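You operate a simulated robot arm through the tools that you are given. There is no shell and no other tool. Be economical: measure what you need, move in short steps, check, and stop when the job is done.

Carry out the task below with a simulated robot arm. There is one attempt and no reset: what you move stays moved.

TASK
Put up the rack wing, bolt it and hang the wet teal towel and pillowcase on it.
Fine: the bolt is set before the wing is loaded; towel on the centre rail, pillowcase on the end rail.

The check looks at the end state, three seconds after you hand in, the way a careful person would. Anything else that was tipped, shoved, dropped, spilled or broken makes it a failure. Flat cloth is picked up by pressing the open fingertips on it (5 to 10 N) and closing them slowly along it; thin cloth reads only 2 to 8 mm in the jaws.

THE ROBOT
A 6-joint arm with a two-finger parallel gripper, fixed in place. Base frame: the origin is at the foot of the arm, x ahead of it, y to its left, z up. Units: mm, degrees, N and s.
With the tool pointing down near the work surface it reaches from about 320 to 700 mm from the base axis. Its first joint turns from -166.0 to 166.0 degrees. Payload 4.1 kg.
Tool frame: the origin (TCP) lies between the finger pads and is the grasp point; the fingertips stand 23 mm ahead of it; z points along the fingers, y is the line along which they close. The gripper opens to 94 mm. The fingers are 38 mm wide and 10 mm thick; the gripper's body (54 by 96 mm) begins 39 mm behind the TCP.
Orientation is that of the tool frame in the base frame, as a unit quaternion [x, y, z, w]. With the fingers straight down and closing along the base's y, the tool's x points along the base's -x, its y along +y and its z along -z.

THE INTERFACE
- The arm moves only by the tool play_rows. Its argument "increments" is a list of rows, each an object (a shift or turn left out is 0, a gripper value left out holds the last) with "linear": the shift along the tool's x, y, z in mm, a list of three; "rot": the turn, a rotation vector about the tool's x, y, z in degrees, a list of three; "jaw": the gripper command, from -1 (shut) to 1 (fully open), values between in proportion. In form: [{"linear": [dx, dy, dz], "rot": [rx, ry, rz], "jaw": jaw}, ...]. A call has 1 to 20 rows; each row shifts and turns the commanded pose from where the row before left it, along the tool's axes as they then stand. A row lasts 0.2 s, in which the tool goes at most 50 mm and 8.6 degrees; a call with a longer step from one row to the next is refused whole, and so is a gripper value outside its range. Where a pose cannot be reached the arm comes as near as it can. A force on the tool above 40 N (or 10 N above the force at the start of the call, whichever is more), or a blocked arm, ends the call early, and 0.2 s more pass. Each finger travels about 45 mm/s and halts on what it meets, pressing with about 37 N; the grip force reading is that of the motor and also rises with nothing between the fingers. The clock runs only during rows and for 0.2 s after the last one: add rows that do not move to give the fingers time. It gives the time, the measured TCP pose, the force on the tool (base axes), the opening and the grip force at its end, in the units of the frame above (readings bear some noise), with the torque about the TCP (base axes, N m) and any sound that the robot's microphone picked up.
- Cameras (640 x 400 px; columns grow to the right, rows downward): "scene" is fixed at [50.5, -498.9, 1317.6]; the picture's right is [0.72, -0.69, 0.00], its down [-0.60, -0.63, -0.50] and it looks along [0.34, 0.36, -0.87] (base axes); focal length 214 px, centre (320, 200). "wrist" rides on the gripper at [86, 16, -74] in the tool frame; the picture's right is [-0.18, 0.98, 0.00], its down [-0.58, -0.11, -0.81] and it looks along [-0.79, -0.15, 0.59] (tool axes); focal length 243 px, centre (320, 200). There is no depth. A picture from a camera that has moved, and an enlarged one, comes with that camera's place and axes in the base frame and with its lens.
- snapshot(camera): a new picture of that camera. It takes no simulated time.
- lift_body(by): slides the trunk up (or, below 0, down) by that many mm; the arm rides with it, the base frame stays. It gives what a move gives, with no picture.
- enlarge(camera, box): a new picture of the part [left, top, right, bottom] of that camera's present view, enlarged. It takes no simulated time.
- sign_off(): hands the job in; it is judged then, once.

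Go step by step. Nothing tells you positions but the pictures and the camera data: compare them with the known pose of the tool, close in by small moves and look again before you grip or let go. The budget is 120 turns and 64 pictures, counting those below and the enlarged ones. Unless the task says otherwise, let go and move clear before handing in, and close with one line.

The tools are called after "Call:" as a command line: name --argument value ..., lists and objects as JSON in quotes. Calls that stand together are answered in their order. play_rows: Moves the arm, as the interface text tells. Its arguments: {"type":"object","properties":{"increments":{"type":"array"}},"required":["increments"]} The other tools are called the same way: lift_body (by) slides the trunk up or down; snapshot (camera) takes a picture; enlarge (camera, box) takes an enlarged picture of a part of a camera's view; sign_off () hands the job in.

At the start:

```text
t: 0.0
tcp_pos: [391.6, -177.2, 1191.2]
orientation: [-0.001, 1.0, 0.0, 0.0]
ft_force: [0.4, 0.6, 0.4]
torque: [-0.01, 0.01, -0.04]
width: 93.9
grasp_force: 0.1
trunk travel left (down, up): [-475.0, 115.0]
```

scene: 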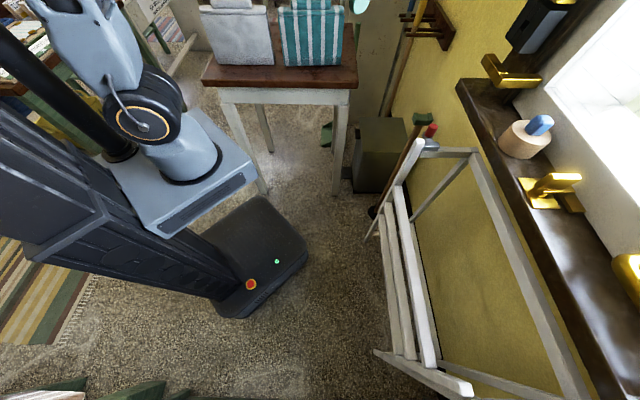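
wrist: 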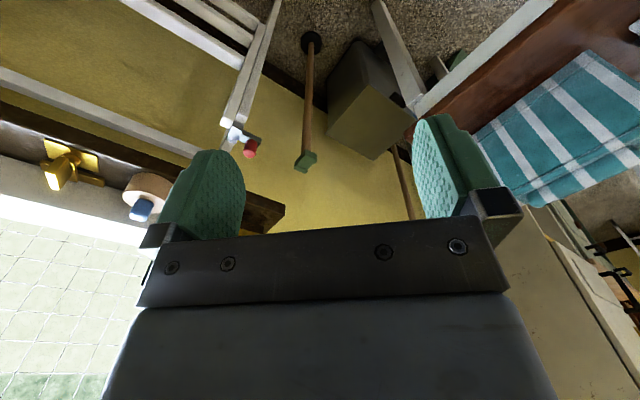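

I see the white rack frame hinged on the yellow wall, hanging down with a red-tipped bolt near one corner, and a table with the teal striped towel and a white cloth. I'll enlarge both areas first.

Call:
enlarge --camera "scene" --box '[350, 90, 640, 400]'

Call:
enlarge --camera "scene" --box '[180, 0, 480, 200]'

Call:
enlarge --camera "wrist" --box '[100, 0, 400, 220]'

```text
1.29 times, centred on (495, 245) of scene
camera zoom: at [50.5, -498.9, 1317.6], right [0.72, -0.69, 0.0], down [-0.6, -0.63, -0.5], along [0.34, 0.36, -0.87], focal length 277 px, centre (94, 142)
```

zoom: 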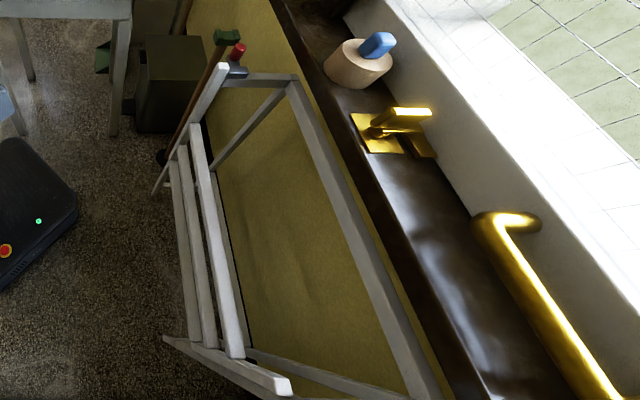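

```text
2.00 times, centred on (330, 100) of scene
camera zoom: at [50.5, -498.9, 1317.6], right [0.72, -0.69, 0.0], down [-0.6, -0.63, -0.5], along [0.34, 0.36, -0.87], focal length 429 px, centre (300, 400)
```

zoom: 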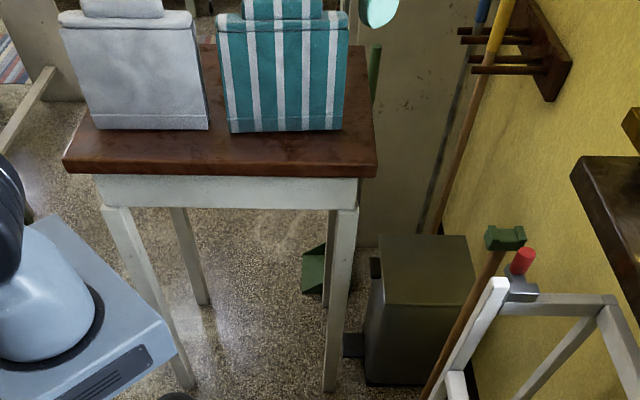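

```text
1.82 times, centred on (250, 110) of wrist
camera zoom: at [305.3, -161.3, 1266.8], right [0.18, 0.98, 0.0], down [0.58, -0.11, 0.81], along [0.79, -0.15, -0.59], focal length 441 px, centre (447, 364)
```

zoom: 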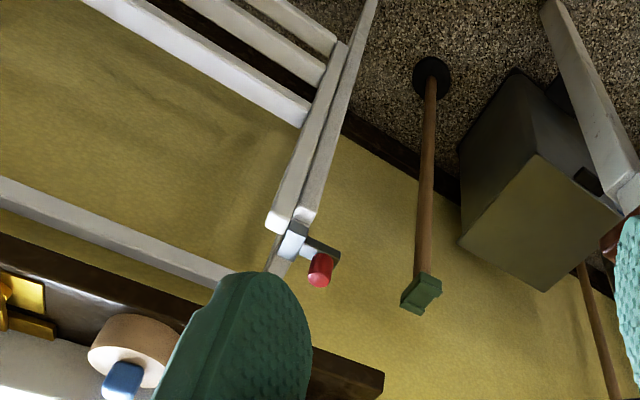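

The room is turned about 45° to the base; the bolt knob triangulates to about (614,-367,885) and the wing seems to hang down from there. I'll turn the wrist camera toward the rack for a clear look.

Call:
play_rows --increments '[{"rot": [0, 0, 8.5]}, {"rot": [0, 0, 8.5]}, {"rot": [0, 0, 8.5]}, {"rot": [0, 0, 8.5]}, {"rot": [0, 0, 8.5]}, {"rot": [0, 0, 1]}, {}]'

Call:
snapshot --camera "wrist"

```text
t: 1.6
tcp_pos: [391.4, -177.7, 1191.2]
orientation: [0.37, 0.929, -0.001, 0.0]
ft_force: [-0.3, 0.5, -0.2]
torque: [0.04, 0.01, -0.02]
width: 93.9
grasp_force: 0.0
trunk travel left (down, up): [-475.0, 115.0]
```

```text
58 pictures are left
camera wrist: at [340.4, -106.0, 1266.8], right [0.81, 0.59, 0.0], down [0.35, -0.48, 0.81], along [0.47, -0.65, -0.59], focal length 243 px, centre (320, 200)
```

wrist: 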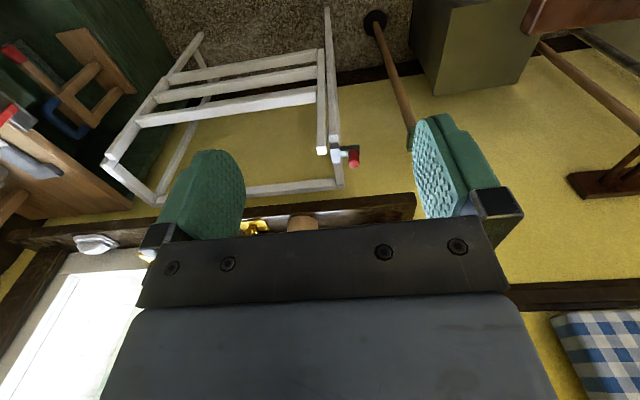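

The whole rack is visible upside down; I'll enlarge it.

Call:
enlarge --camera "wrist" --box '[90, 0, 390, 220]'

Call:
enlarge --camera "wrist" --box '[290, 110, 390, 200]'

```text
1.82 times, centred on (240, 110) of wrist
camera zoom: at [340.4, -106.0, 1266.8], right [0.81, 0.59, 0.0], down [0.35, -0.48, 0.81], along [0.47, -0.65, -0.59], focal length 441 px, centre (466, 364)
```

zoom: 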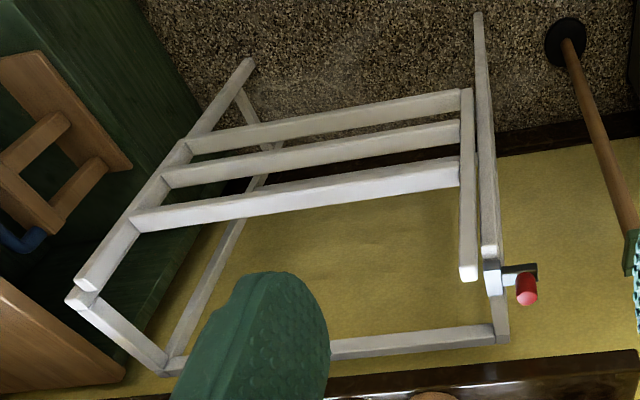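

```text
4.44 times, centred on (340, 155) of wrist
camera zoom: at [340.4, -106.0, 1266.8], right [0.81, 0.59, 0.0], down [0.35, -0.48, 0.81], along [0.47, -0.65, -0.59], focal length 1078 px, centre (231, 400)
```

zoom: 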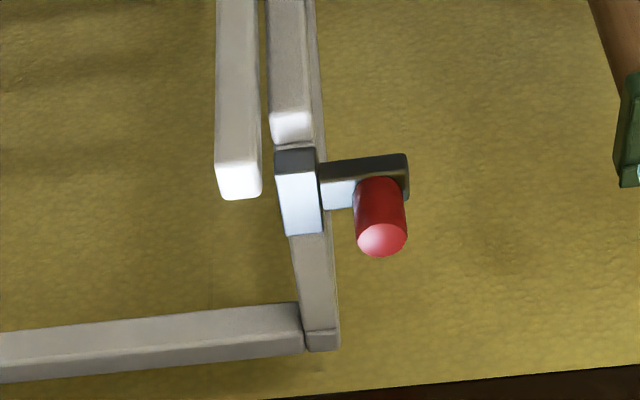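

The wing hangs inside fixed floor-standing legs, with three rails, and the bolt sits at the top of the far leg. I'll zoom into the far leg and near corner from the scene camera to pin down geometry.

Call:
enlarge --camera "scene" --box '[355, 110, 475, 260]'

Call:
enlarge --camera "scene" --box '[360, 320, 500, 400]'

```text
2.67 times, centred on (415, 185) of scene
camera zoom: at [50.5, -498.9, 1317.6], right [0.72, -0.69, 0.0], down [-0.6, -0.63, -0.5], along [0.34, 0.36, -0.87], focal length 572 px, centre (67, 240)
```

zoom: 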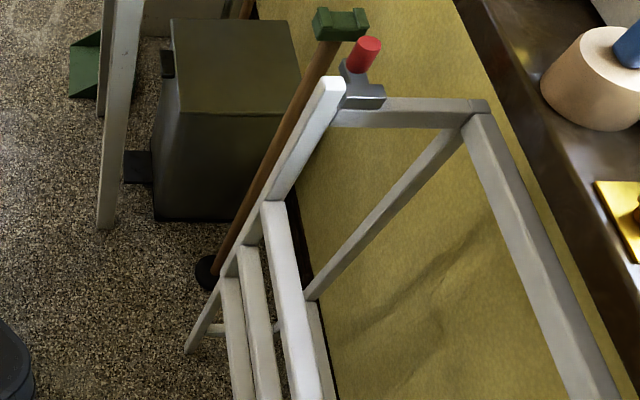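

```text
4.57 times, centred on (430, 360) of scene
camera zoom: at [50.5, -498.9, 1317.6], right [0.72, -0.69, 0.0], down [-0.6, -0.63, -0.5], along [0.34, 0.36, -0.87], focal length 980 px, centre (-183, -531)
```

zoom: 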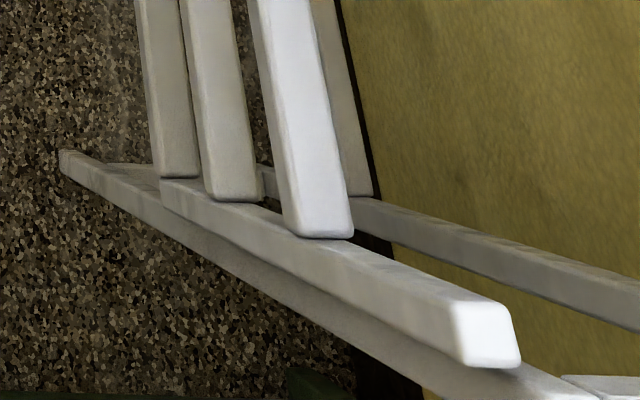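

Reading the geometry: wall direction p=(0.707,0.707), wall-normal q=(0.707,-0.707); wing arms hang at q≈645 with a pivot near z≈808, rails at z≈686/575/456, and a tail on the far arm that should tuck under the bolt once the wing is raised. I'll yaw the tool so that it can grip the middle rail and swing it up.

Call:
play_rows --increments '[{"rot": [0, 0, -8.5]}, {"rot": [0, 0, -8.5]}, {"rot": [0, 0, -8.5]}, {"rot": [0, 0, -8.5]}, {"rot": [0, 0, -8.5]}, {"rot": [0, 0, -8.5]}, {"rot": [0, 0, -8.5]}, {"rot": [0, 0, -8.5]}, {"rot": [0, 0, -8.5]}, {"rot": [0, 0, -8.5]}, {"rot": [0, 0, -3.4]}, {"linear": [31.4, -6, 24]}, {"linear": [31.4, -6, 24]}, {"linear": [31.4, -6, 24]}, {"linear": [31.4, -6, 24]}, {"linear": [31.4, -6, 24]}, {"linear": [31.4, -6, 24]}, {"linear": [31.4, -6, 24]}, {"linear": [31.4, -6, 24]}, {}]'

Call:
snapshot --camera "wrist"

Call:
snapshot --camera "scene"

```text
t: 5.8
tcp_pos: [247.1, -389.9, 998.5]
orientation: [-0.382, 0.924, 0.0, 0.0]
ft_force: [0.2, 0.2, 0.0]
torque: [-0.01, 0.01, -0.05]
width: 93.8
grasp_force: 0.1
trunk travel left (down, up): [-475.0, 115.0]
```

```text
53 pictures are left
camera wrist: at [175.1, -440.0, 1074.1], right [-0.56, 0.83, 0.0], down [0.49, 0.33, 0.81], along [0.67, 0.45, -0.59], focal length 243 px, centre (320, 200)
```

wrist: 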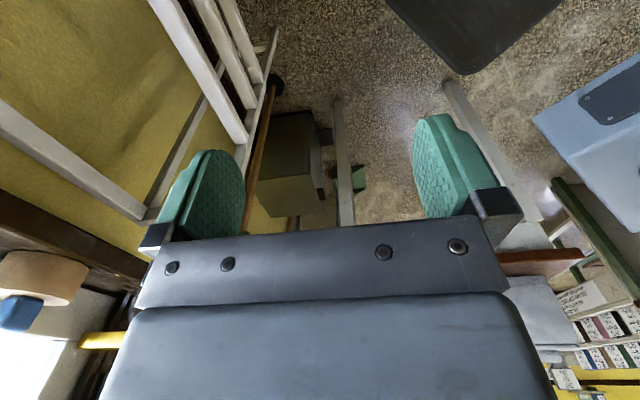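

```text
52 pictures are left
```

scene: 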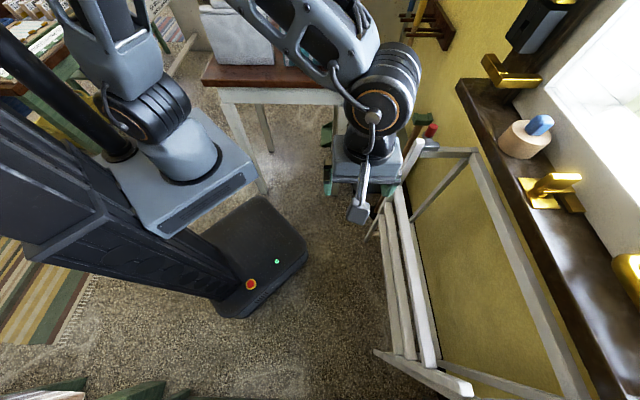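

View is as expected. I'll lower the trunk 300 mm so the arm can work horizontally at rail height, then pitch the tool to point at the wall.

Call:
lift_body --by -300

Call:
play_rows --increments '[{"rot": [8.5, 0, 0]}, {"rot": [8.5, 0, 0]}, {"rot": [8.5, 0, 0]}, {"rot": [8.5, 0, 0]}, {"rot": [8.5, 0, 0]}, {"rot": [8.5, 0, 0]}, {"rot": [8.5, 0, 0]}, {"rot": [8.5, 0, 0]}, {"rot": [8.5, 0, 0]}, {"rot": [8.5, 0, 0]}, {"rot": [5, 0, 0]}, {"linear": [0, 31, 0]}, {"linear": [0, 31, 0]}, {"linear": [0, 31, 0]}, {"linear": [0, 31, 0]}, {}]'

Call:
snapshot --camera "wrist"

Call:
snapshot --camera "scene"

```text
t: 8.8
tcp_pos: [247.4, -390.1, 698.5]
orientation: [-0.382, 0.924, -0.001, 0.0]
ft_force: [-1.1, 1.3, -0.7]
torque: [0.0, 0.01, -0.04]
width: 94.0
grasp_force: 0.1
trunk travel left (down, up): [-175.0, 415.0]
```

```text
t: 12.4
tcp_pos: [314.1, -288.6, 1009.2]
orientation: [-0.276, 0.695, -0.615, 0.251]
ft_force: [0.5, 0.1, 0.7]
torque: [0.02, -0.01, 0.0]
width: 94.1
grasp_force: 0.0
out of reach, approached as far as the arm can: row 5, 6, 7, 8, 9, 10, 11, 12, 13, 14, 15
trunk travel left (down, up): [-175.0, 415.0]
stopped in row 16: the arm was blocked; the commanded pose is now the measured one
```

```text
51 pictures are left
camera wrist: at [199.1, -292.6, 1002.4], right [0.06, 0.22, -0.97], down [-0.13, 0.97, 0.21], along [0.99, 0.11, 0.09], focal length 243 px, centre (320, 200)
```

wrist: 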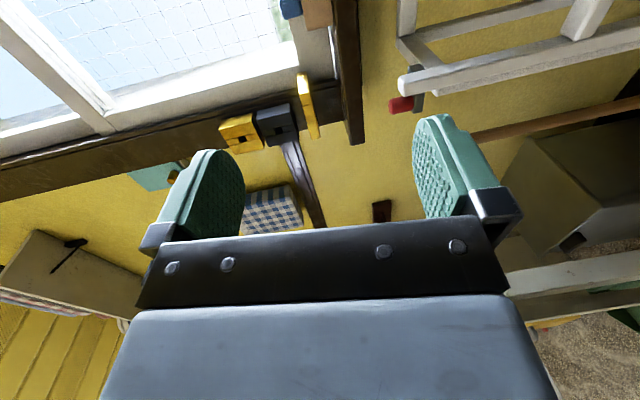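

```text
50 pictures are left
```

scene: 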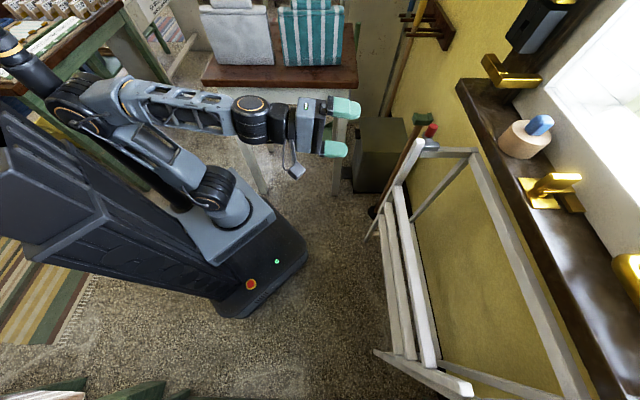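

The tool ended almost at the wanted orientation (horizontal toward the wall), but high; close-in horizontal poses are out of reach, so I move outward first and then down to the rail level.

Call:
play_rows --increments '[{"linear": [0, 0, 26], "rot": [3.4, 0, 0]}, {"linear": [0, 0, 26], "rot": [3.4, 0, 0]}, {"linear": [10, 0, 26]}, {"linear": [10, 0, 26]}, {"linear": [10, 36, 0]}, {"linear": [10, 36, 0]}, {"linear": [10, 36, 0]}, {"linear": [10, 36, 0]}, {"linear": [10, 36, 0]}, {"linear": [10, 36, 0]}, {"linear": [10, 36, 0]}, {"linear": [10, 36, 0]}, {"linear": [10, 36, 0]}, {"linear": [10, 36, 0]}, {"linear": [0, 36, 0]}, {"linear": [0, 36, 0]}, {}]'

Call:
snapshot --camera "wrist"

Call:
snapshot --camera "scene"

```text
t: 16.0
tcp_pos: [301.8, -443.8, 574.3]
orientation: [-0.26, 0.657, -0.655, 0.267]
ft_force: [0.5, -0.7, -0.7]
torque: [0.0, 0.02, 0.01]
width: 93.8
grasp_force: 0.0
out of reach, approached as far as the arm can: row 1, 2
trunk travel left (down, up): [-175.0, 415.0]
```

```text
49 pictures are left
camera wrist: at [187.5, -450.2, 557.7], right [0.14, 0.13, -0.98], down [-0.14, 0.98, 0.11], along [0.98, 0.12, 0.16], focal length 243 px, centre (320, 200)
```

wrist: 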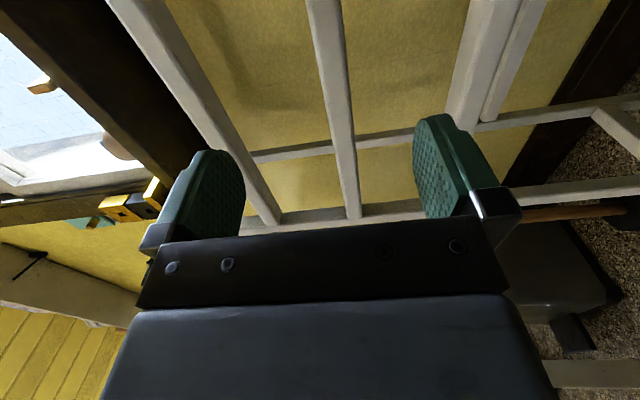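

```text
48 pictures are left
```

scene: 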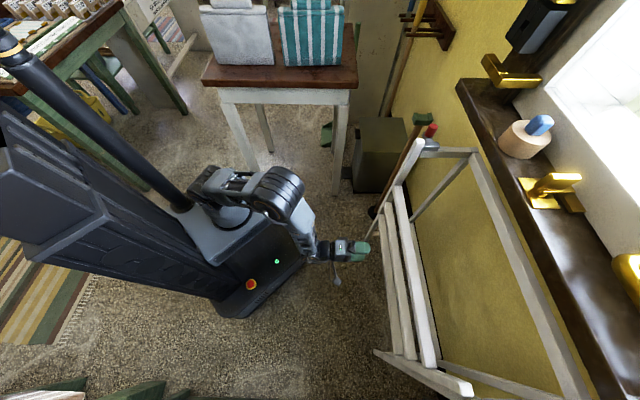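

The middle rail is centred between the open fingers at z≈573; I advance onto it.

Call:
play_rows --increments '[{"linear": [0, 0, 22]}, {"linear": [0, 0, 22]}, {"linear": [0, 0, 22]}, {"linear": [0, 0, 22]}, {"linear": [0, 0, 22]}, {}]'

Call:
snapshot --camera "wrist"

```text
t: 17.4
tcp_pos: [379.7, -521.4, 574.1]
orientation: [0.26, -0.656, 0.656, -0.267]
ft_force: [-0.5, 0.4, 0.1]
torque: [-0.02, 0.0, 0.04]
width: 94.1
grasp_force: 0.1
trunk travel left (down, up): [-175.0, 415.0]
```

```text
47 pictures are left
camera wrist: at [265.6, -528.2, 557.9], right [0.14, 0.13, -0.98], down [-0.14, 0.98, 0.11], along [0.98, 0.12, 0.16], focal length 243 px, centre (320, 200)
```

wrist: 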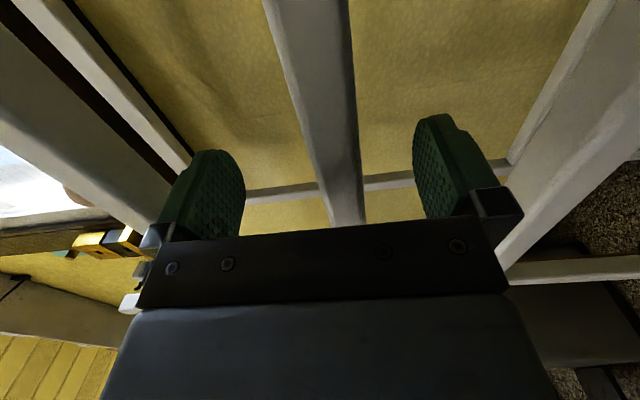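

The rail lies centred between the fingers. I close on it.

Call:
play_rows --increments '[{"jaw": -1}, {"jaw": -1}, {"jaw": -1}, {"jaw": -1}, {"jaw": -1}, {"jaw": -1}]'

```text
t: 18.7
tcp_pos: [377.0, -519.3, 564.9]
orientation: [-0.264, 0.664, -0.649, 0.263]
ft_force: [-5.0, 0.5, -12.4]
torque: [-1.94, 0.82, 0.35]
width: 22.4
grasp_force: 45.1
trunk travel left (down, up): [-175.0, 415.0]
stopped in row 6: the force on the tool passed its limit at 42 N (the readings are from after the stop); the commanded pose is now the measured one
```

Gripped the rail (22 mm). I begin swinging the wing outward along the arc about the estimated pivot, checking the forces.

Call:
play_rows --increments '[{"linear": [0, -1.3, -16.9], "rot": [-4, 0, 0]}, {"linear": [0, -1.3, -16.9], "rot": [-4, 0, 0]}, {"linear": [0, -1.3, -16.9], "rot": [-4, 0, 0]}, {}]'

```text
t: 19.7
tcp_pos: [341.4, -484.8, 574.0]
orientation: [-0.289, 0.729, -0.575, 0.235]
ft_force: [-11.7, 2.3, -24.9]
torque: [-1.91, 0.64, -0.57]
width: 22.5
grasp_force: 44.8
trunk travel left (down, up): [-175.0, 415.0]
```

There is a downward pull of 25 N on the tool, so my path is slightly inside the true arc; I ease outward along the arm by 3 mm and continue a little.

Call:
play_rows --increments '[{"linear": [0, 3, 0]}, {}]'

```text
t: 20.3
tcp_pos: [341.2, -484.2, 573.8]
orientation: [-0.288, 0.726, -0.579, 0.235]
ft_force: [-13.4, -4.7, -15.7]
torque: [-1.64, 0.77, 0.9]
width: 22.4
grasp_force: 45.3
trunk travel left (down, up): [-175.0, 415.0]
```

Call:
play_rows --increments '[{"linear": [0, -0.4, -16.9], "rot": [-4, 0, 0]}, {"linear": [0, -0.4, -16.9], "rot": [-4, 0, 0]}, {"linear": [0, -0.4, -16.9], "rot": [-4, 0, 0]}, {"linear": [0, -0.4, -16.9], "rot": [-4, 0, 0]}, {}]'

Call:
snapshot --camera "scene"

```text
t: 21.5
tcp_pos: [297.0, -439.4, 599.1]
orientation: [-0.317, 0.798, -0.473, 0.195]
ft_force: [-22.2, -26.2, 9.5]
torque: [-2.07, 0.39, 0.55]
width: 22.8
grasp_force: 45.1
trunk travel left (down, up): [-175.0, 415.0]
```

```text
46 pictures are left
```

scene: 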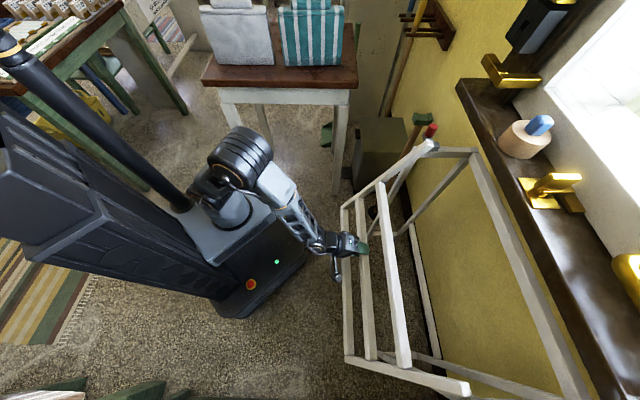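

The wing swings up well; there's a sideways force, telling me that the hinge axis is about 2° off my assumed 45°. I correct the yaw and shift, then continue.

Call:
play_rows --increments '[{"linear": [2.5, 0, 0], "rot": [0, -1.8, -1]}, {}]'

```text
t: 22.1
tcp_pos: [298.8, -439.6, 599.5]
orientation: [-0.333, 0.792, -0.47, 0.204]
ft_force: [-4.8, -14.2, 19.4]
torque: [-1.66, -0.44, -0.84]
width: 22.3
grasp_force: 45.6
trunk travel left (down, up): [-175.0, 415.0]
```

Call:
play_rows --increments '[{"linear": [0.3, -2, -16.9], "rot": [-4, 0, 0]}, {"linear": [0.3, -1, -16.9], "rot": [-4, 0, 0]}, {"linear": [0.3, -1, -16.9], "rot": [-4, 0, 0]}, {"linear": [0.3, -1, -16.9], "rot": [-4, 0, 0]}, {}]'

```text
t: 23.3
tcp_pos: [260.4, -402.1, 639.1]
orientation: [-0.359, 0.849, -0.354, 0.156]
ft_force: [25.4, 7.7, 15.3]
torque: [0.06, -1.88, -0.34]
width: 23.0
grasp_force: 44.8
trunk travel left (down, up): [-175.0, 415.0]
```

Call:
play_rows --increments '[{"linear": [-1.5, -3, -17.4], "rot": [-4, 0, 0]}, {"linear": [0.2, -1.5, -17.4], "rot": [-4, 0, 0]}, {"linear": [0.2, -1.5, -17.4], "rot": [-4, 0, 0]}, {"linear": [0.2, -1.5, -17.4], "rot": [-4, 0, 0]}, {}]'

```text
t: 24.3
tcp_pos: [233.2, -376.9, 687.3]
orientation: [-0.372, 0.891, -0.236, 0.112]
ft_force: [1.6, 6.2, -1.3]
torque: [-0.45, -1.05, -0.37]
width: 23.8
grasp_force: 45.8
trunk travel left (down, up): [-175.0, 415.0]
stopped in row 4: the force on the tool passed its limit at 45 N (the readings are from after the stop); the commanded pose is now the measured one
```

Call:
play_rows --increments '[{"linear": [0, -1.5, -13], "rot": [-3, 0, 0]}, {"linear": [0, -1.5, -13], "rot": [-3, 0, 0]}, {}]'

Call:
snapshot --camera "scene"

```text
t: 25.1
tcp_pos: [224.0, -367.5, 709.1]
orientation: [-0.378, 0.902, -0.185, 0.092]
ft_force: [-11.0, 26.6, -15.8]
torque: [0.32, -1.15, -0.97]
width: 23.8
grasp_force: 44.2
trunk travel left (down, up): [-175.0, 415.0]
```

```text
45 pictures are left
```

scene: 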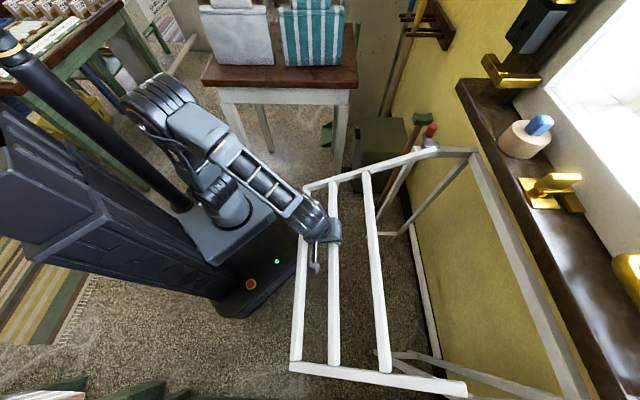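

Call:
play_rows --increments '[{"linear": [0, 2, -13], "rot": [-3, 0, 0]}, {"linear": [0, -0.8, -13], "rot": [-3, 0, 0]}, {"linear": [0, -0.8, -13], "rot": [-3, 0, 0]}, {}]'

```text
t: 25.8
tcp_pos: [212.7, -364.4, 732.6]
orientation: [-0.382, 0.909, -0.144, 0.086]
ft_force: [37.2, 16.9, 5.1]
torque: [0.06, -1.89, -0.18]
width: 23.8
grasp_force: 45.5
out of reach, approached as far as the arm can: row 2, 3
trunk travel left (down, up): [-175.0, 415.0]
stopped in row 3: the force on the tool passed its limit at 64 N (the readings are from after the stop); the commanded pose is now the measured one
```

The arm hits a reach limit here and was pushed sideways. I first relieve the side force, then use the trunk lift for the remaining rise.

Call:
play_rows --increments '[{"linear": [-4, 0, 0]}, {}]'

```text
t: 26.4
tcp_pos: [211.1, -363.5, 732.6]
orientation: [-0.381, 0.909, -0.146, 0.082]
ft_force: [31.6, -1.5, 11.0]
torque: [-0.22, -2.04, 0.03]
width: 23.3
grasp_force: 44.7
trunk travel left (down, up): [-175.0, 415.0]
```

Call:
play_rows --increments '[{"linear": [-3, -3, 0]}, {}]'

Call:
lift_body --by 12

```text
t: 27.0
tcp_pos: [211.9, -365.1, 732.6]
orientation: [-0.381, 0.91, -0.143, 0.081]
ft_force: [-11.4, -12.4, 0.5]
torque: [-1.51, -0.1, -1.42]
width: 23.4
grasp_force: 44.6
trunk travel left (down, up): [-175.0, 415.0]
```

```text
t: 27.5
tcp_pos: [209.6, -361.1, 741.2]
orientation: [-0.383, 0.909, -0.138, 0.083]
ft_force: [-36.7, -11.7, -6.7]
torque: [-0.79, -0.39, -1.39]
width: 23.2
grasp_force: 44.7
trunk travel left (down, up): [-185.0, 405.0]
stopped: the force on the tool passed its limit at 42 N (the readings are from after the stop); the commanded pose is now the measured one
```

Call:
play_rows --increments '[{"linear": [2, 2, 0], "rot": [-2, 0, 0]}, {"rot": [-2, 0, 0]}, {}]'

```text
t: 28.5
tcp_pos: [210.7, -363.0, 739.9]
orientation: [-0.384, 0.91, -0.131, 0.088]
ft_force: [36.6, 11.7, 8.2]
torque: [-0.11, -2.05, -0.09]
width: 23.5
grasp_force: 45.3
out of reach, approached as far as the arm can: row 1
trunk travel left (down, up): [-185.0, 405.0]
stopped in row 3: the force on the tool passed its limit at 51 N (the readings are from after the stop); the commanded pose is now the measured one
```

Call:
play_rows --increments '[{"linear": [-2, -1, 0], "rot": [0, 1.7, 0]}, {"rot": [0, 1.7, 0]}, {}]'

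```text
t: 28.9
tcp_pos: [209.3, -364.0, 737.3]
orientation: [-0.381, 0.91, -0.138, 0.086]
ft_force: [30.7, 13.4, 6.2]
torque: [0.04, -1.83, 0.72]
width: 23.6
grasp_force: 45.1
out of reach, approached as far as the arm can: row 1
trunk travel left (down, up): [-185.0, 405.0]
stopped in row 1: the force on the tool passed its limit at 53 N (the readings are from after the stop); the commanded pose is now the measured one
```

Call:
play_rows --increments '[{"linear": [-2, -1, 0]}, {}]'

```text
t: 29.5
tcp_pos: [210.4, -363.9, 737.2]
orientation: [-0.382, 0.91, -0.138, 0.084]
ft_force: [23.4, 8.3, 4.6]
torque: [-0.13, -1.59, 0.66]
width: 23.5
grasp_force: 45.2
trunk travel left (down, up): [-185.0, 405.0]
```

Call:
play_rows --increments '[{"linear": [-3, -1, 0]}, {}, {}]'

Call:
snapshot --camera "scene"

```text
t: 30.3
tcp_pos: [210.3, -362.9, 738.1]
orientation: [-0.381, 0.91, -0.14, 0.083]
ft_force: [-13.3, -7.2, -1.5]
torque: [-1.88, 0.45, -0.35]
width: 23.4
grasp_force: 44.8
trunk travel left (down, up): [-185.0, 405.0]
```

```text
44 pictures are left
```

scene: 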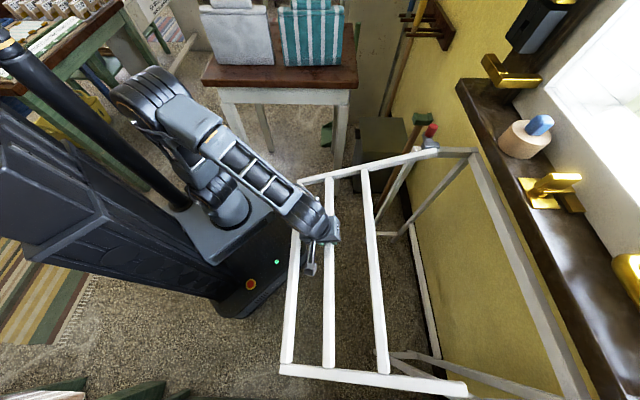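

The force along the swing direction is about zero with the wing at ~72°, so the hinge appears to hold the wing by friction. I ease the jaws slightly open to test that before letting go.

Call:
play_rows --increments '[{"jaw": -0.44}, {}]'

Call:
enlarge --camera "scene" --box '[260, 110, 500, 400]'

```text
t: 30.9
tcp_pos: [212.0, -363.3, 736.9]
orientation: [-0.382, 0.91, -0.137, 0.084]
ft_force: [-0.4, -0.5, 0.2]
torque: [0.01, -0.03, -0.01]
width: 26.2
grasp_force: 0.0
trunk travel left (down, up): [-185.0, 405.0]
```

```text
1.38 times, centred on (380, 255) of scene
camera zoom: at [50.5, -498.9, 1317.6], right [0.72, -0.69, 0.0], down [-0.6, -0.63, -0.5], along [0.34, 0.36, -0.87], focal length 296 px, centre (237, 124)
```

zoom: 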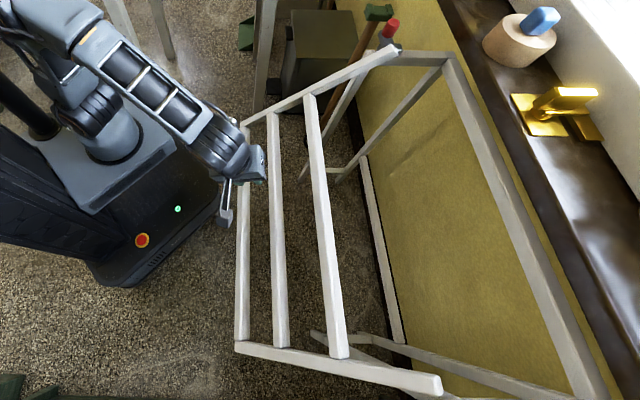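

The wing stays up by itself with zero force on the tool. I open, back out, and raise the trunk to get a better arm posture.

Call:
play_rows --increments '[{"jaw": 0}, {"jaw": 0}, {"linear": [0, 0, -20]}, {"linear": [0, 0, -25]}, {"linear": [0, 0, -25]}, {"linear": [0, 0, -25]}, {"linear": [0, 0, -25]}, {}]'

Call:
lift_body --by 290

Call:
snapshot --camera "scene"

```text
t: 32.7
tcp_pos: [162.6, -344.5, 839.7]
orientation: [-0.382, 0.908, -0.143, 0.093]
ft_force: [0.6, 0.0, 0.0]
torque: [-0.02, -0.02, 0.02]
width: 47.0
grasp_force: 0.0
out of reach, approached as far as the arm can: row 5, 6, 7
trunk travel left (down, up): [-185.0, 405.0]
```

```text
t: 35.6
tcp_pos: [164.7, -344.7, 1130.4]
orientation: [-0.382, 0.908, -0.142, 0.093]
ft_force: [0.6, -0.1, 0.1]
torque: [0.0, 0.02, -0.02]
width: 47.0
grasp_force: 0.1
trunk travel left (down, up): [-475.0, 115.0]
```

```text
42 pictures are left
```

scene: 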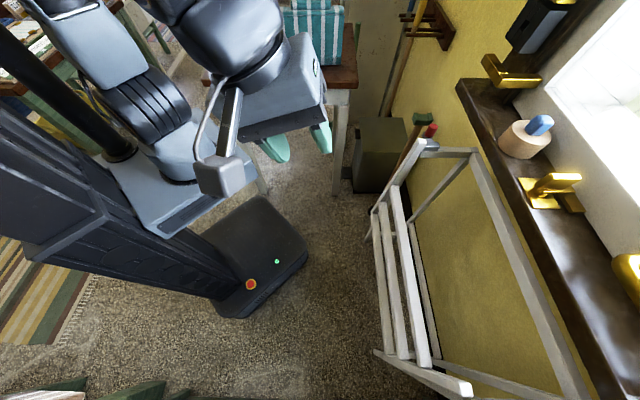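

The wing sank back slowly after release, so it does not hold part-way; it presumably only holds near the top. I'll repeat using the inner rail (better reach all the way to horizontal), starting with repositioning the arm.

Call:
play_rows --increments '[{"linear": [-11, -29, 10], "rot": [0, 3.4, 1.2], "jaw": 1}, {"linear": [-11, -29, 10]}, {"linear": [-11, -29, 10]}, {"linear": [-11, -29, 10]}, {"linear": [-11, -29, 10]}, {"linear": [-11, -29, 10]}, {}]'

Call:
lift_body --by -200

Call:
play_rows --increments '[{"rot": [8, 0, 0]}, {"rot": [8, 0, 0]}, {"rot": [8, 0, 0]}, {"rot": [8, 0, 0]}, {"rot": [8, 0, 0]}, {"rot": [8, 0, 0]}, {"rot": [8, 0, 0]}, {"rot": [8, 0, 0]}, {"rot": [8, 0, 0]}, {}]'

Call:
snapshot --camera "scene"

```text
t: 37.2
tcp_pos: [272.7, -441.8, 1089.7]
orientation: [-0.371, 0.908, -0.162, 0.108]
ft_force: [1.0, 0.0, -0.2]
torque: [0.02, 0.0, 0.0]
width: 93.9
grasp_force: 0.1
out of reach, approached as far as the arm can: row 1, 2, 3, 4, 5, 6
trunk travel left (down, up): [-475.0, 115.0]
```

```text
t: 39.4
tcp_pos: [273.1, -441.7, 891.3]
orientation: [-0.371, 0.908, -0.161, 0.108]
ft_force: [0.4, -0.3, 0.7]
torque: [0.01, -0.01, -0.02]
width: 94.2
grasp_force: 0.1
trunk travel left (down, up): [-275.0, 315.0]
```

```text
t: 41.5
tcp_pos: [273.8, -442.3, 890.5]
orientation: [0.236, -0.639, 0.665, -0.305]
ft_force: [-0.9, 0.2, -0.6]
torque: [-0.01, 0.01, 0.0]
width: 93.9
grasp_force: 0.1
trunk travel left (down, up): [-275.0, 315.0]
```

```text
41 pictures are left
```

scene: 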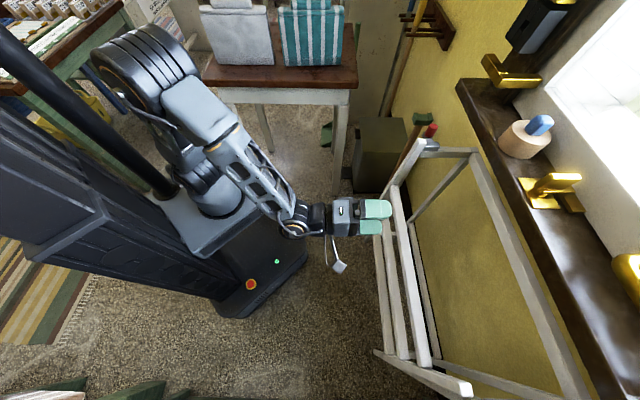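

Wing is stable at a slight tilt. I level the tool and descend in front of the inner rail.

Call:
play_rows --increments '[{"linear": [0, 0, 0], "rot": [-4, 0, -4.4]}, {"linear": [-10, 33, 5]}, {"linear": [-10, 33, 5]}, {"linear": [-10, 33, 5]}, {"linear": [-10, 33, 5]}, {"linear": [-10, 33, 5]}, {"linear": [-10, 33, 5]}, {}]'

Call:
snapshot --camera "wrist"

```text
t: 43.4
tcp_pos: [336.6, -420.4, 693.8]
orientation: [0.272, -0.653, 0.654, -0.27]
ft_force: [-0.5, -0.5, 0.5]
torque: [-0.01, 0.0, 0.02]
width: 94.1
grasp_force: 0.2
trunk travel left (down, up): [-275.0, 315.0]
```

```text
40 pictures are left
camera wrist: at [224.0, -429.0, 678.1], right [0.13, 0.13, -0.98], down [-0.16, 0.98, 0.11], along [0.98, 0.14, 0.15], focal length 243 px, centre (320, 200)
```

wrist: 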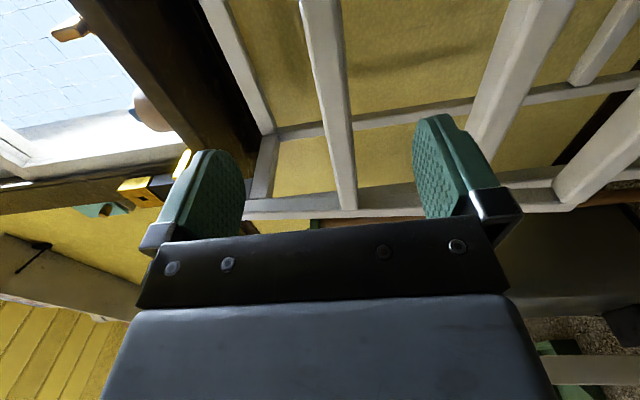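

Call:
play_rows --increments '[{"linear": [0, 4, 12], "rot": [-5, 0, 0]}, {"linear": [0, 0, 20], "rot": [-5, 0, 0]}, {"linear": [0, -3, 20]}, {"linear": [0, -3, 20]}, {"linear": [0, -3, 16]}, {}]'

Call:
snapshot --camera "wrist"

```text
t: 44.8
tcp_pos: [399.3, -483.3, 685.8]
orientation: [-0.294, 0.707, -0.594, 0.247]
ft_force: [0.6, 0.2, 0.8]
torque: [-0.01, 0.03, 0.01]
width: 93.6
grasp_force: 0.0
trunk travel left (down, up): [-275.0, 315.0]
```

```text
39 pictures are left
camera wrist: at [284.7, -490.9, 684.6], right [0.01, 0.25, -0.97], down [-0.14, 0.96, 0.25], along [0.99, 0.13, 0.04], focal length 243 px, centre (320, 200)
```

wrist: 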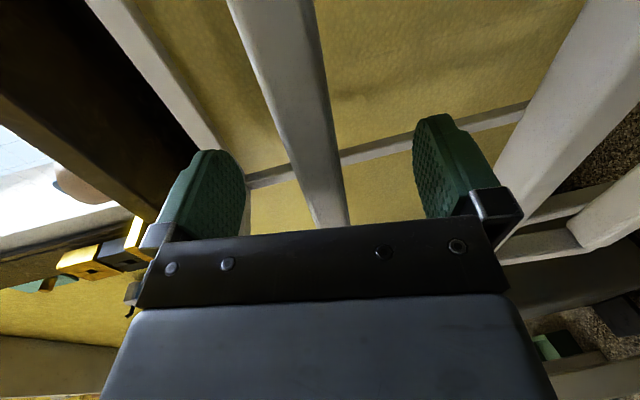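

Call:
play_rows --increments '[{"jaw": -0.3}, {"jaw": -0.3}, {"jaw": -0.3}, {"jaw": -0.3}, {"jaw": -0.6}, {"jaw": -0.6}]'

```text
t: 46.1
tcp_pos: [400.0, -481.9, 687.7]
orientation: [-0.293, 0.706, -0.595, 0.247]
ft_force: [-1.4, 2.8, 4.2]
torque: [0.04, -0.93, -0.11]
width: 23.8
grasp_force: 44.7
trunk travel left (down, up): [-275.0, 315.0]
```

Call:
play_rows --increments '[{"linear": [0, -0.8, -11.3], "rot": [-5, 0, 0]}, {"linear": [0, -0.8, -11.3], "rot": [-5, 0, 0]}, {"linear": [0, -0.8, -11.3], "rot": [-5, 0, 0]}, {"linear": [0, -0.8, -11.3], "rot": [-5, 0, 0]}, {"linear": [0, -0.8, -11.3], "rot": [-5, 0, 0]}, {}]'

```text
t: 47.5
tcp_pos: [362.4, -446.8, 710.2]
orientation: [-0.34, 0.819, -0.427, 0.177]
ft_force: [-4.0, 0.9, 3.3]
torque: [-0.17, -1.46, -0.28]
width: 24.6
grasp_force: 44.7
trunk travel left (down, up): [-275.0, 315.0]
```

Very low forces; the arc estimate is good. Continuing.

Call:
play_rows --increments '[{"linear": [0, -0.8, -11.3], "rot": [-5, 0, 0]}, {"linear": [0, -0.8, -11.3], "rot": [-5, 0, 0]}, {"linear": [0, -0.8, -11.3], "rot": [-5, 0, 0]}, {"linear": [0, -0.8, -11.3], "rot": [-5, 0, 0]}, {"linear": [0, -0.8, -11.3], "rot": [-5, 0, 0]}, {"linear": [0, -0.8, -11.3], "rot": [-5, 0, 0]}, {}]'

```text
t: 48.8
tcp_pos: [340.1, -424.2, 739.4]
orientation: [-0.368, 0.883, -0.267, 0.118]
ft_force: [-25.5, -8.6, -6.7]
torque: [-1.04, -0.42, -0.6]
width: 25.7
grasp_force: 44.9
out of reach, approached as far as the arm can: row 4, 5
trunk travel left (down, up): [-275.0, 315.0]
stopped in row 5: the force on the tool passed its limit at 46 N (the readings are from after the stop); the commanded pose is now the measured one
```

Near this pitch the wrist passes its alignment singularity because I'm gripping off to the side (p≈-60) of the arm's radial plane; at p=0 it should pass straight through. I release, back off and re-grip the inner rail at p≈0.

Call:
play_rows --increments '[{"jaw": 0.3}, {"jaw": 0.5}, {"jaw": 0.5}, {"linear": [0, 0, -30]}, {"linear": [0, 0, -30]}, {"linear": [0, 0, -30], "rot": [6, 0, 0]}, {"linear": [-12, 10, 0], "rot": [8, 0, 0]}, {"linear": [-12, 10, 0], "rot": [8, 0, 0]}, {"linear": [-12, 10, 0], "rot": [8, 0, 0]}, {"linear": [-12, 10, 0], "rot": [6, 0, 0]}, {"linear": [-12, 5, 0]}, {}]'

Call:
snapshot --camera "scene"

Call:
snapshot --camera "wrist"

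```text
t: 51.4
tcp_pos: [331.6, -332.5, 788.5]
orientation: [-0.333, 0.786, -0.47, 0.225]
ft_force: [0.3, 0.5, 0.2]
torque: [-0.01, 0.03, -0.01]
width: 70.6
grasp_force: 0.0
out of reach, approached as far as the arm can: row 7, 8
trunk travel left (down, up): [-275.0, 315.0]
```

```text
38 pictures are left
```

scene: 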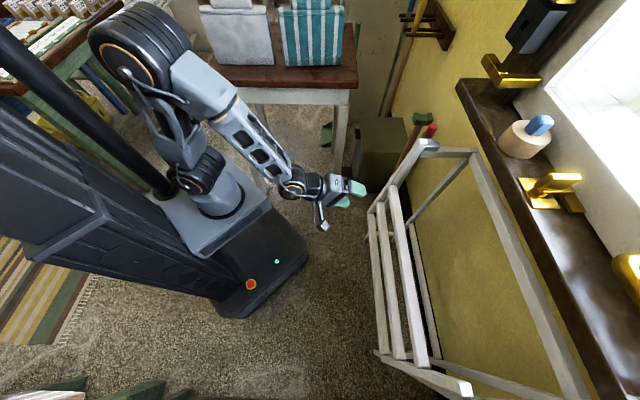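

```text
37 pictures are left
camera wrist: at [217.0, -345.8, 805.4], right [-0.18, 0.47, -0.87], down [-0.11, 0.87, 0.49], along [0.98, 0.18, -0.11], focal length 243 px, centre (320, 200)
```

wrist: 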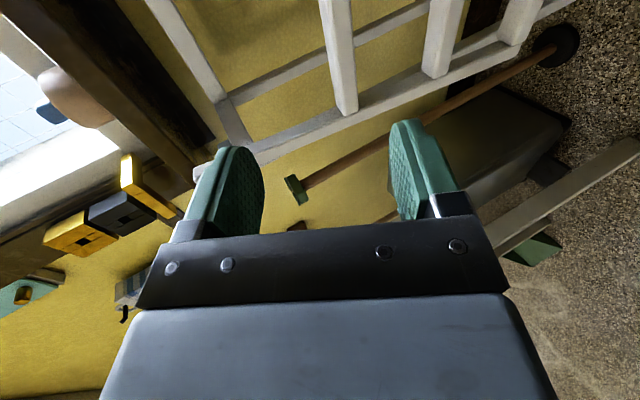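

I first verify in free air that at p=0 the pitch to straight down passes without trouble.

Call:
play_rows --increments '[{"linear": [0, -10, 0], "rot": [0, 2.7, 1.4]}, {"linear": [0, -10, 0], "rot": [-6, 0, 0]}, {"linear": [0, -10, 0], "rot": [-6, 0, 0]}, {"rot": [-6, 0, 0]}, {"rot": [-6, 0, 0]}, {"rot": [-6, 0, 0]}, {"rot": [-6, 0, 0]}, {"rot": [-6, 0, 0]}, {"rot": [-6, 0, 0]}, {"rot": [-6, 0, 0]}, {"rot": [-6, 0, 0]}, {}]'

```text
t: 54.0
tcp_pos: [307.8, -347.0, 774.5]
orientation: [-0.386, 0.915, -0.054, 0.105]
ft_force: [-0.2, -0.4, 0.2]
torque: [0.03, 0.02, 0.0]
width: 70.5
grasp_force: 0.0
out of reach, approached as far as the arm can: row 5, 8, 9, 10, 11
trunk travel left (down, up): [-275.0, 315.0]
```

At p=0 it still snags, so the wrist is wound on the wrong side of the forearm axis. I'll pitch back up, yaw the tool toward -p, and pitch down on that side to unwind it into the original tool-down posture.

Call:
play_rows --increments '[{"rot": [8, 0, 0]}, {"rot": [8, 0, 0]}, {"rot": [8, 0, 0]}, {"rot": [8, 0, 0]}, {"rot": [8, 0, 0]}, {"rot": [8, 0, 0]}, {"rot": [8, 0, 0]}, {"rot": [0, 8, 0]}, {"rot": [0, 8, 0]}, {"rot": [0, 8, 0]}, {"rot": [0, 8, 0]}, {"rot": [0, 8, 0]}, {"rot": [0, 8, 0]}, {}]'

Call:
play_rows --increments '[{"rot": [-8, 0, 0]}, {"rot": [-8, 0, 0]}, {"rot": [-8, 0, 0]}, {"rot": [-8, 0, 0]}, {"rot": [-8, 0, 0]}, {"rot": [-8, 0, 0]}, {}]'

```text
t: 57.0
tcp_pos: [308.0, -347.6, 774.1]
orientation: [-0.081, 0.821, -0.558, -0.087]
ft_force: [-0.5, -0.2, -0.8]
torque: [-0.04, 0.0, 0.02]
width: 70.6
grasp_force: 0.1
trunk travel left (down, up): [-275.0, 315.0]
```

```text
t: 58.5
tcp_pos: [282.4, -281.8, 654.5]
orientation: [-0.037, 0.975, -0.189, -0.109]
ft_force: [0.4, 0.2, -0.4]
torque: [-0.02, -0.01, 0.0]
width: 70.5
grasp_force: 0.0
out of reach, approached as far as the arm can: row 4, 5, 6
trunk travel left (down, up): [-275.0, 315.0]
```

Call:
snapshot --camera "scene"

```text
36 pictures are left
```

scene: 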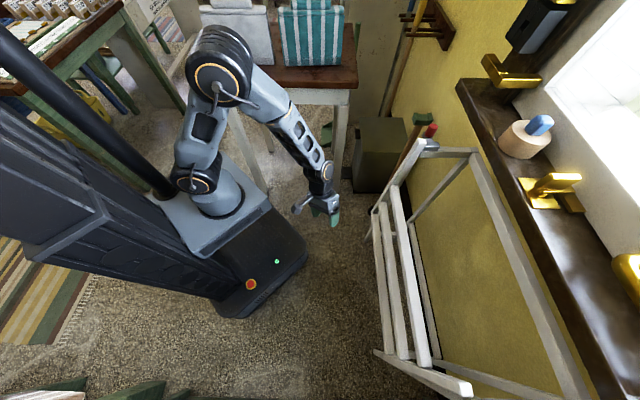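

Call:
play_rows --increments '[{"linear": [0, 0, -40]}, {"linear": [0, 0, -40]}, {"linear": [0, 0, -40]}, {"linear": [0, 0, -40]}, {"rot": [-5.3, -3.4, 0]}, {"rot": [-5.3, -3.4, 0]}, {"rot": [-5.3, -3.4, 0]}, {"rot": [-5.3, -3.4, 0]}, {}]'

```text
t: 60.5
tcp_pos: [314.6, -103.0, 626.1]
orientation: [-0.035, 0.996, -0.075, 0.031]
ft_force: [0.5, -0.8, 0.5]
torque: [-0.01, 0.02, 0.02]
width: 70.5
grasp_force: 0.0
out of reach, approached as far as the arm can: row 1, 2, 3, 4, 5, 6, 7, 8
trunk travel left (down, up): [-275.0, 315.0]
```

Call:
play_rows --increments '[{}, {}, {}, {}, {}]'

Call:
snapshot --camera "scene"

```text
t: 61.8
tcp_pos: [314.6, -102.6, 626.9]
orientation: [-0.037, 0.996, -0.074, 0.03]
ft_force: [-0.2, 0.5, 0.5]
torque: [-0.02, 0.01, 0.02]
width: 70.4
grasp_force: 0.1
trunk travel left (down, up): [-275.0, 315.0]
```

```text
35 pictures are left
```

scene: 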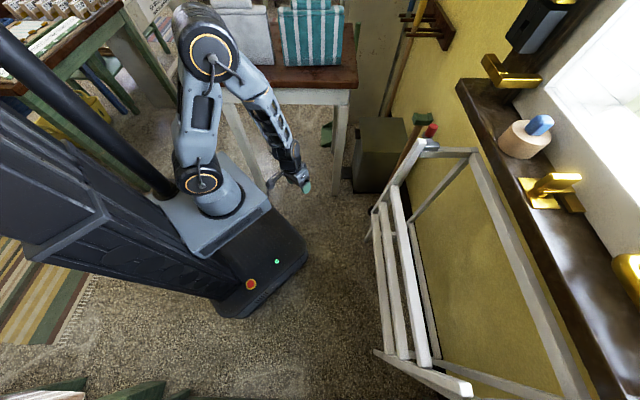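

Call:
play_rows --increments '[{"linear": [0, 0, -30]}, {"linear": [0, 0, -30]}, {"linear": [0, 0, -30]}, {}]'

```text
t: 62.8
tcp_pos: [321.2, -87.0, 673.2]
orientation: [-0.036, 0.996, -0.081, 0.032]
ft_force: [-0.4, -0.6, 0.4]
torque: [0.0, -0.02, 0.01]
width: 70.8
grasp_force: 0.1
out of reach, approached as far as the arm can: row 1, 2, 3
trunk travel left (down, up): [-275.0, 315.0]
```

Call:
play_rows --increments '[{"linear": [-25, 0, -20]}, {"linear": [-25, 0, -20]}, {"linear": [-25, 0, -20]}, {"linear": [-25, 0, -20]}, {"linear": [-25, 0, -20]}, {"linear": [-25, 0, -20]}, {}]'

Call:
snapshot --camera "wrist"

```text
t: 64.3
tcp_pos: [452.2, -32.5, 755.7]
orientation: [-0.038, 0.994, -0.095, 0.034]
ft_force: [0.4, 0.6, 0.6]
torque: [-0.02, 0.02, 0.0]
width: 70.5
grasp_force: 0.1
out of reach, approached as far as the arm can: row 1, 2, 3, 4, 5, 6
trunk travel left (down, up): [-275.0, 315.0]
```

```text
34 pictures are left
camera wrist: at [359.4, -8.5, 821.9], right [0.12, 0.98, -0.18], down [0.52, 0.09, 0.85], along [0.84, -0.19, -0.5], focal length 243 px, centre (320, 200)
```

wrist: 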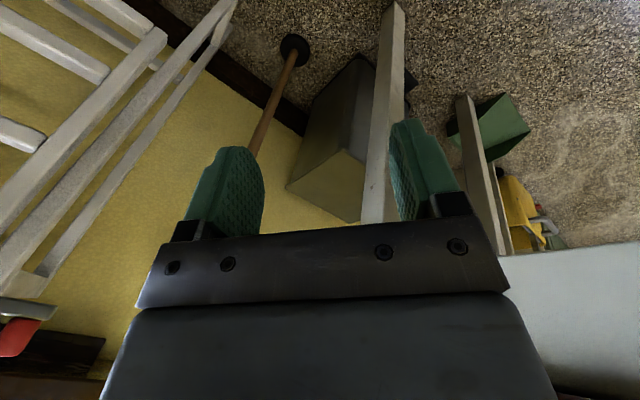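

The tool is now down again but a bit awkward; table is well clear. I raise the trunk back to the starting level and level the tool there.

Call:
lift_body --by 200

Call:
play_rows --increments '[{"linear": [15, -15, -40]}, {"linear": [15, -15, -40]}, {"linear": [15, -15, -40]}, {"linear": [10, -15, -40]}, {"linear": [5, -15, -40]}, {}]'

Call:
snapshot --camera "scene"

```text
t: 66.5
tcp_pos: [451.5, -29.8, 956.5]
orientation: [-0.037, 0.994, -0.095, 0.034]
ft_force: [0.2, -0.6, -0.6]
torque: [-0.01, 0.01, 0.02]
width: 70.6
grasp_force: 0.1
trunk travel left (down, up): [-475.0, 115.0]
```

```text
t: 67.9
tcp_pos: [377.4, -9.5, 1121.9]
orientation: [-0.037, 0.99, -0.129, 0.04]
ft_force: [0.0, 1.3, 0.5]
torque: [0.01, -0.02, 0.04]
width: 70.7
grasp_force: 0.0
out of reach, approached as far as the arm can: row 1, 2, 3, 4, 5
trunk travel left (down, up): [-475.0, 115.0]
```

```text
33 pictures are left
```

scene: 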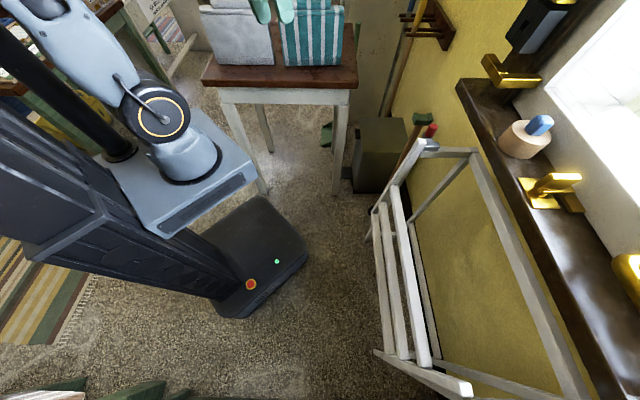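

The wrist is wound toward its limit. I unwind by retracing: pitch the tool up sideways, yaw it to point exactly radially outward, and then pitch down in the arm's own plane.

Call:
play_rows --increments '[{"rot": [8, 0, 0]}, {"rot": [8, 0, 0]}, {"rot": [8, 0, 0]}, {"rot": [8, 0, 0]}, {"rot": [8, 0, 0]}, {"rot": [8, 0, 0]}, {"rot": [8, 0, 0]}, {"rot": [8, 0, 0]}, {"rot": [6, 0, 0]}, {}]'

Call:
play_rows --increments '[{"rot": [0, -8, 0]}, {"rot": [0, -8, 0]}, {"rot": [0, -8, 0]}, {"rot": [0, -8, 0]}, {"rot": [0, -8, 0]}, {"rot": [0, -8, 0]}, {"rot": [0, -8, 0]}, {"rot": [0, -8, 0]}, {"rot": [0, -8, 0]}, {"rot": [0, -8, 0]}, {"rot": [0, -6, 0]}, {}]'

```text
t: 70.1
tcp_pos: [376.2, -10.5, 1121.0]
orientation: [-0.008, 0.741, -0.67, 0.054]
ft_force: [-1.0, 0.1, 0.3]
torque: [-0.01, 0.0, 0.01]
width: 70.6
grasp_force: 0.0
trunk travel left (down, up): [-475.0, 115.0]
```

```text
t: 72.7
tcp_pos: [467.6, 32.4, 1165.8]
orientation: [-0.463, 0.506, -0.483, 0.544]
ft_force: [0.2, -0.2, -0.3]
torque: [0.01, 0.0, 0.02]
width: 70.3
grasp_force: 0.2
out of reach, approached as far as the arm can: row 5, 6, 7, 8, 9, 10, 11
trunk travel left (down, up): [-475.0, 115.0]
```

Call:
play_rows --increments '[{"linear": [8, 0, 20]}, {"linear": [8, 0, 20]}, {"linear": [7, 0, 20], "rot": [-3, 0, 0]}, {"rot": [-8, 0, 0]}, {"rot": [-8, 0, 0]}, {"rot": [-8, 0, 0]}, {}]'

```text
t: 74.3
tcp_pos: [528.4, 11.9, 1165.7]
orientation: [-0.572, 0.598, -0.358, 0.432]
ft_force: [0.2, -0.6, 0.3]
torque: [0.01, 0.0, 0.0]
width: 70.5
grasp_force: 0.1
trunk travel left (down, up): [-475.0, 115.0]
```

Call:
play_rows --increments '[{"rot": [0, 0, -6.5]}, {"rot": [0, 2.6, 1]}, {}]'

```text
t: 75.1
tcp_pos: [528.1, 11.1, 1167.7]
orientation: [0.605, -0.574, 0.381, -0.399]
ft_force: [-0.4, -0.3, 0.6]
torque: [-0.02, -0.01, 0.01]
width: 70.6
grasp_force: 0.0
trunk travel left (down, up): [-475.0, 115.0]
```

Call:
play_rows --increments '[{"rot": [0, 1.5, 0.6]}, {"rot": [-7, 0, 0]}, {"rot": [-7, 0, 0]}, {"rot": [-7, 0, 0]}, {"rot": [-7, 0, 0]}, {"rot": [-7, 0, 0]}, {"rot": [-7, 0, 0]}, {"rot": [-7, 0, 0]}, {"rot": [-7, 0, 0]}, {"rot": [-7, 0, 0]}, {}]'

```text
t: 77.5
tcp_pos: [527.8, 10.8, 1165.1]
orientation: [-0.703, 0.711, -0.024, 0.021]
ft_force: [-0.4, 0.6, -0.2]
torque: [-0.02, 0.01, -0.02]
width: 70.4
grasp_force: 0.1
trunk travel left (down, up): [-475.0, 115.0]
```

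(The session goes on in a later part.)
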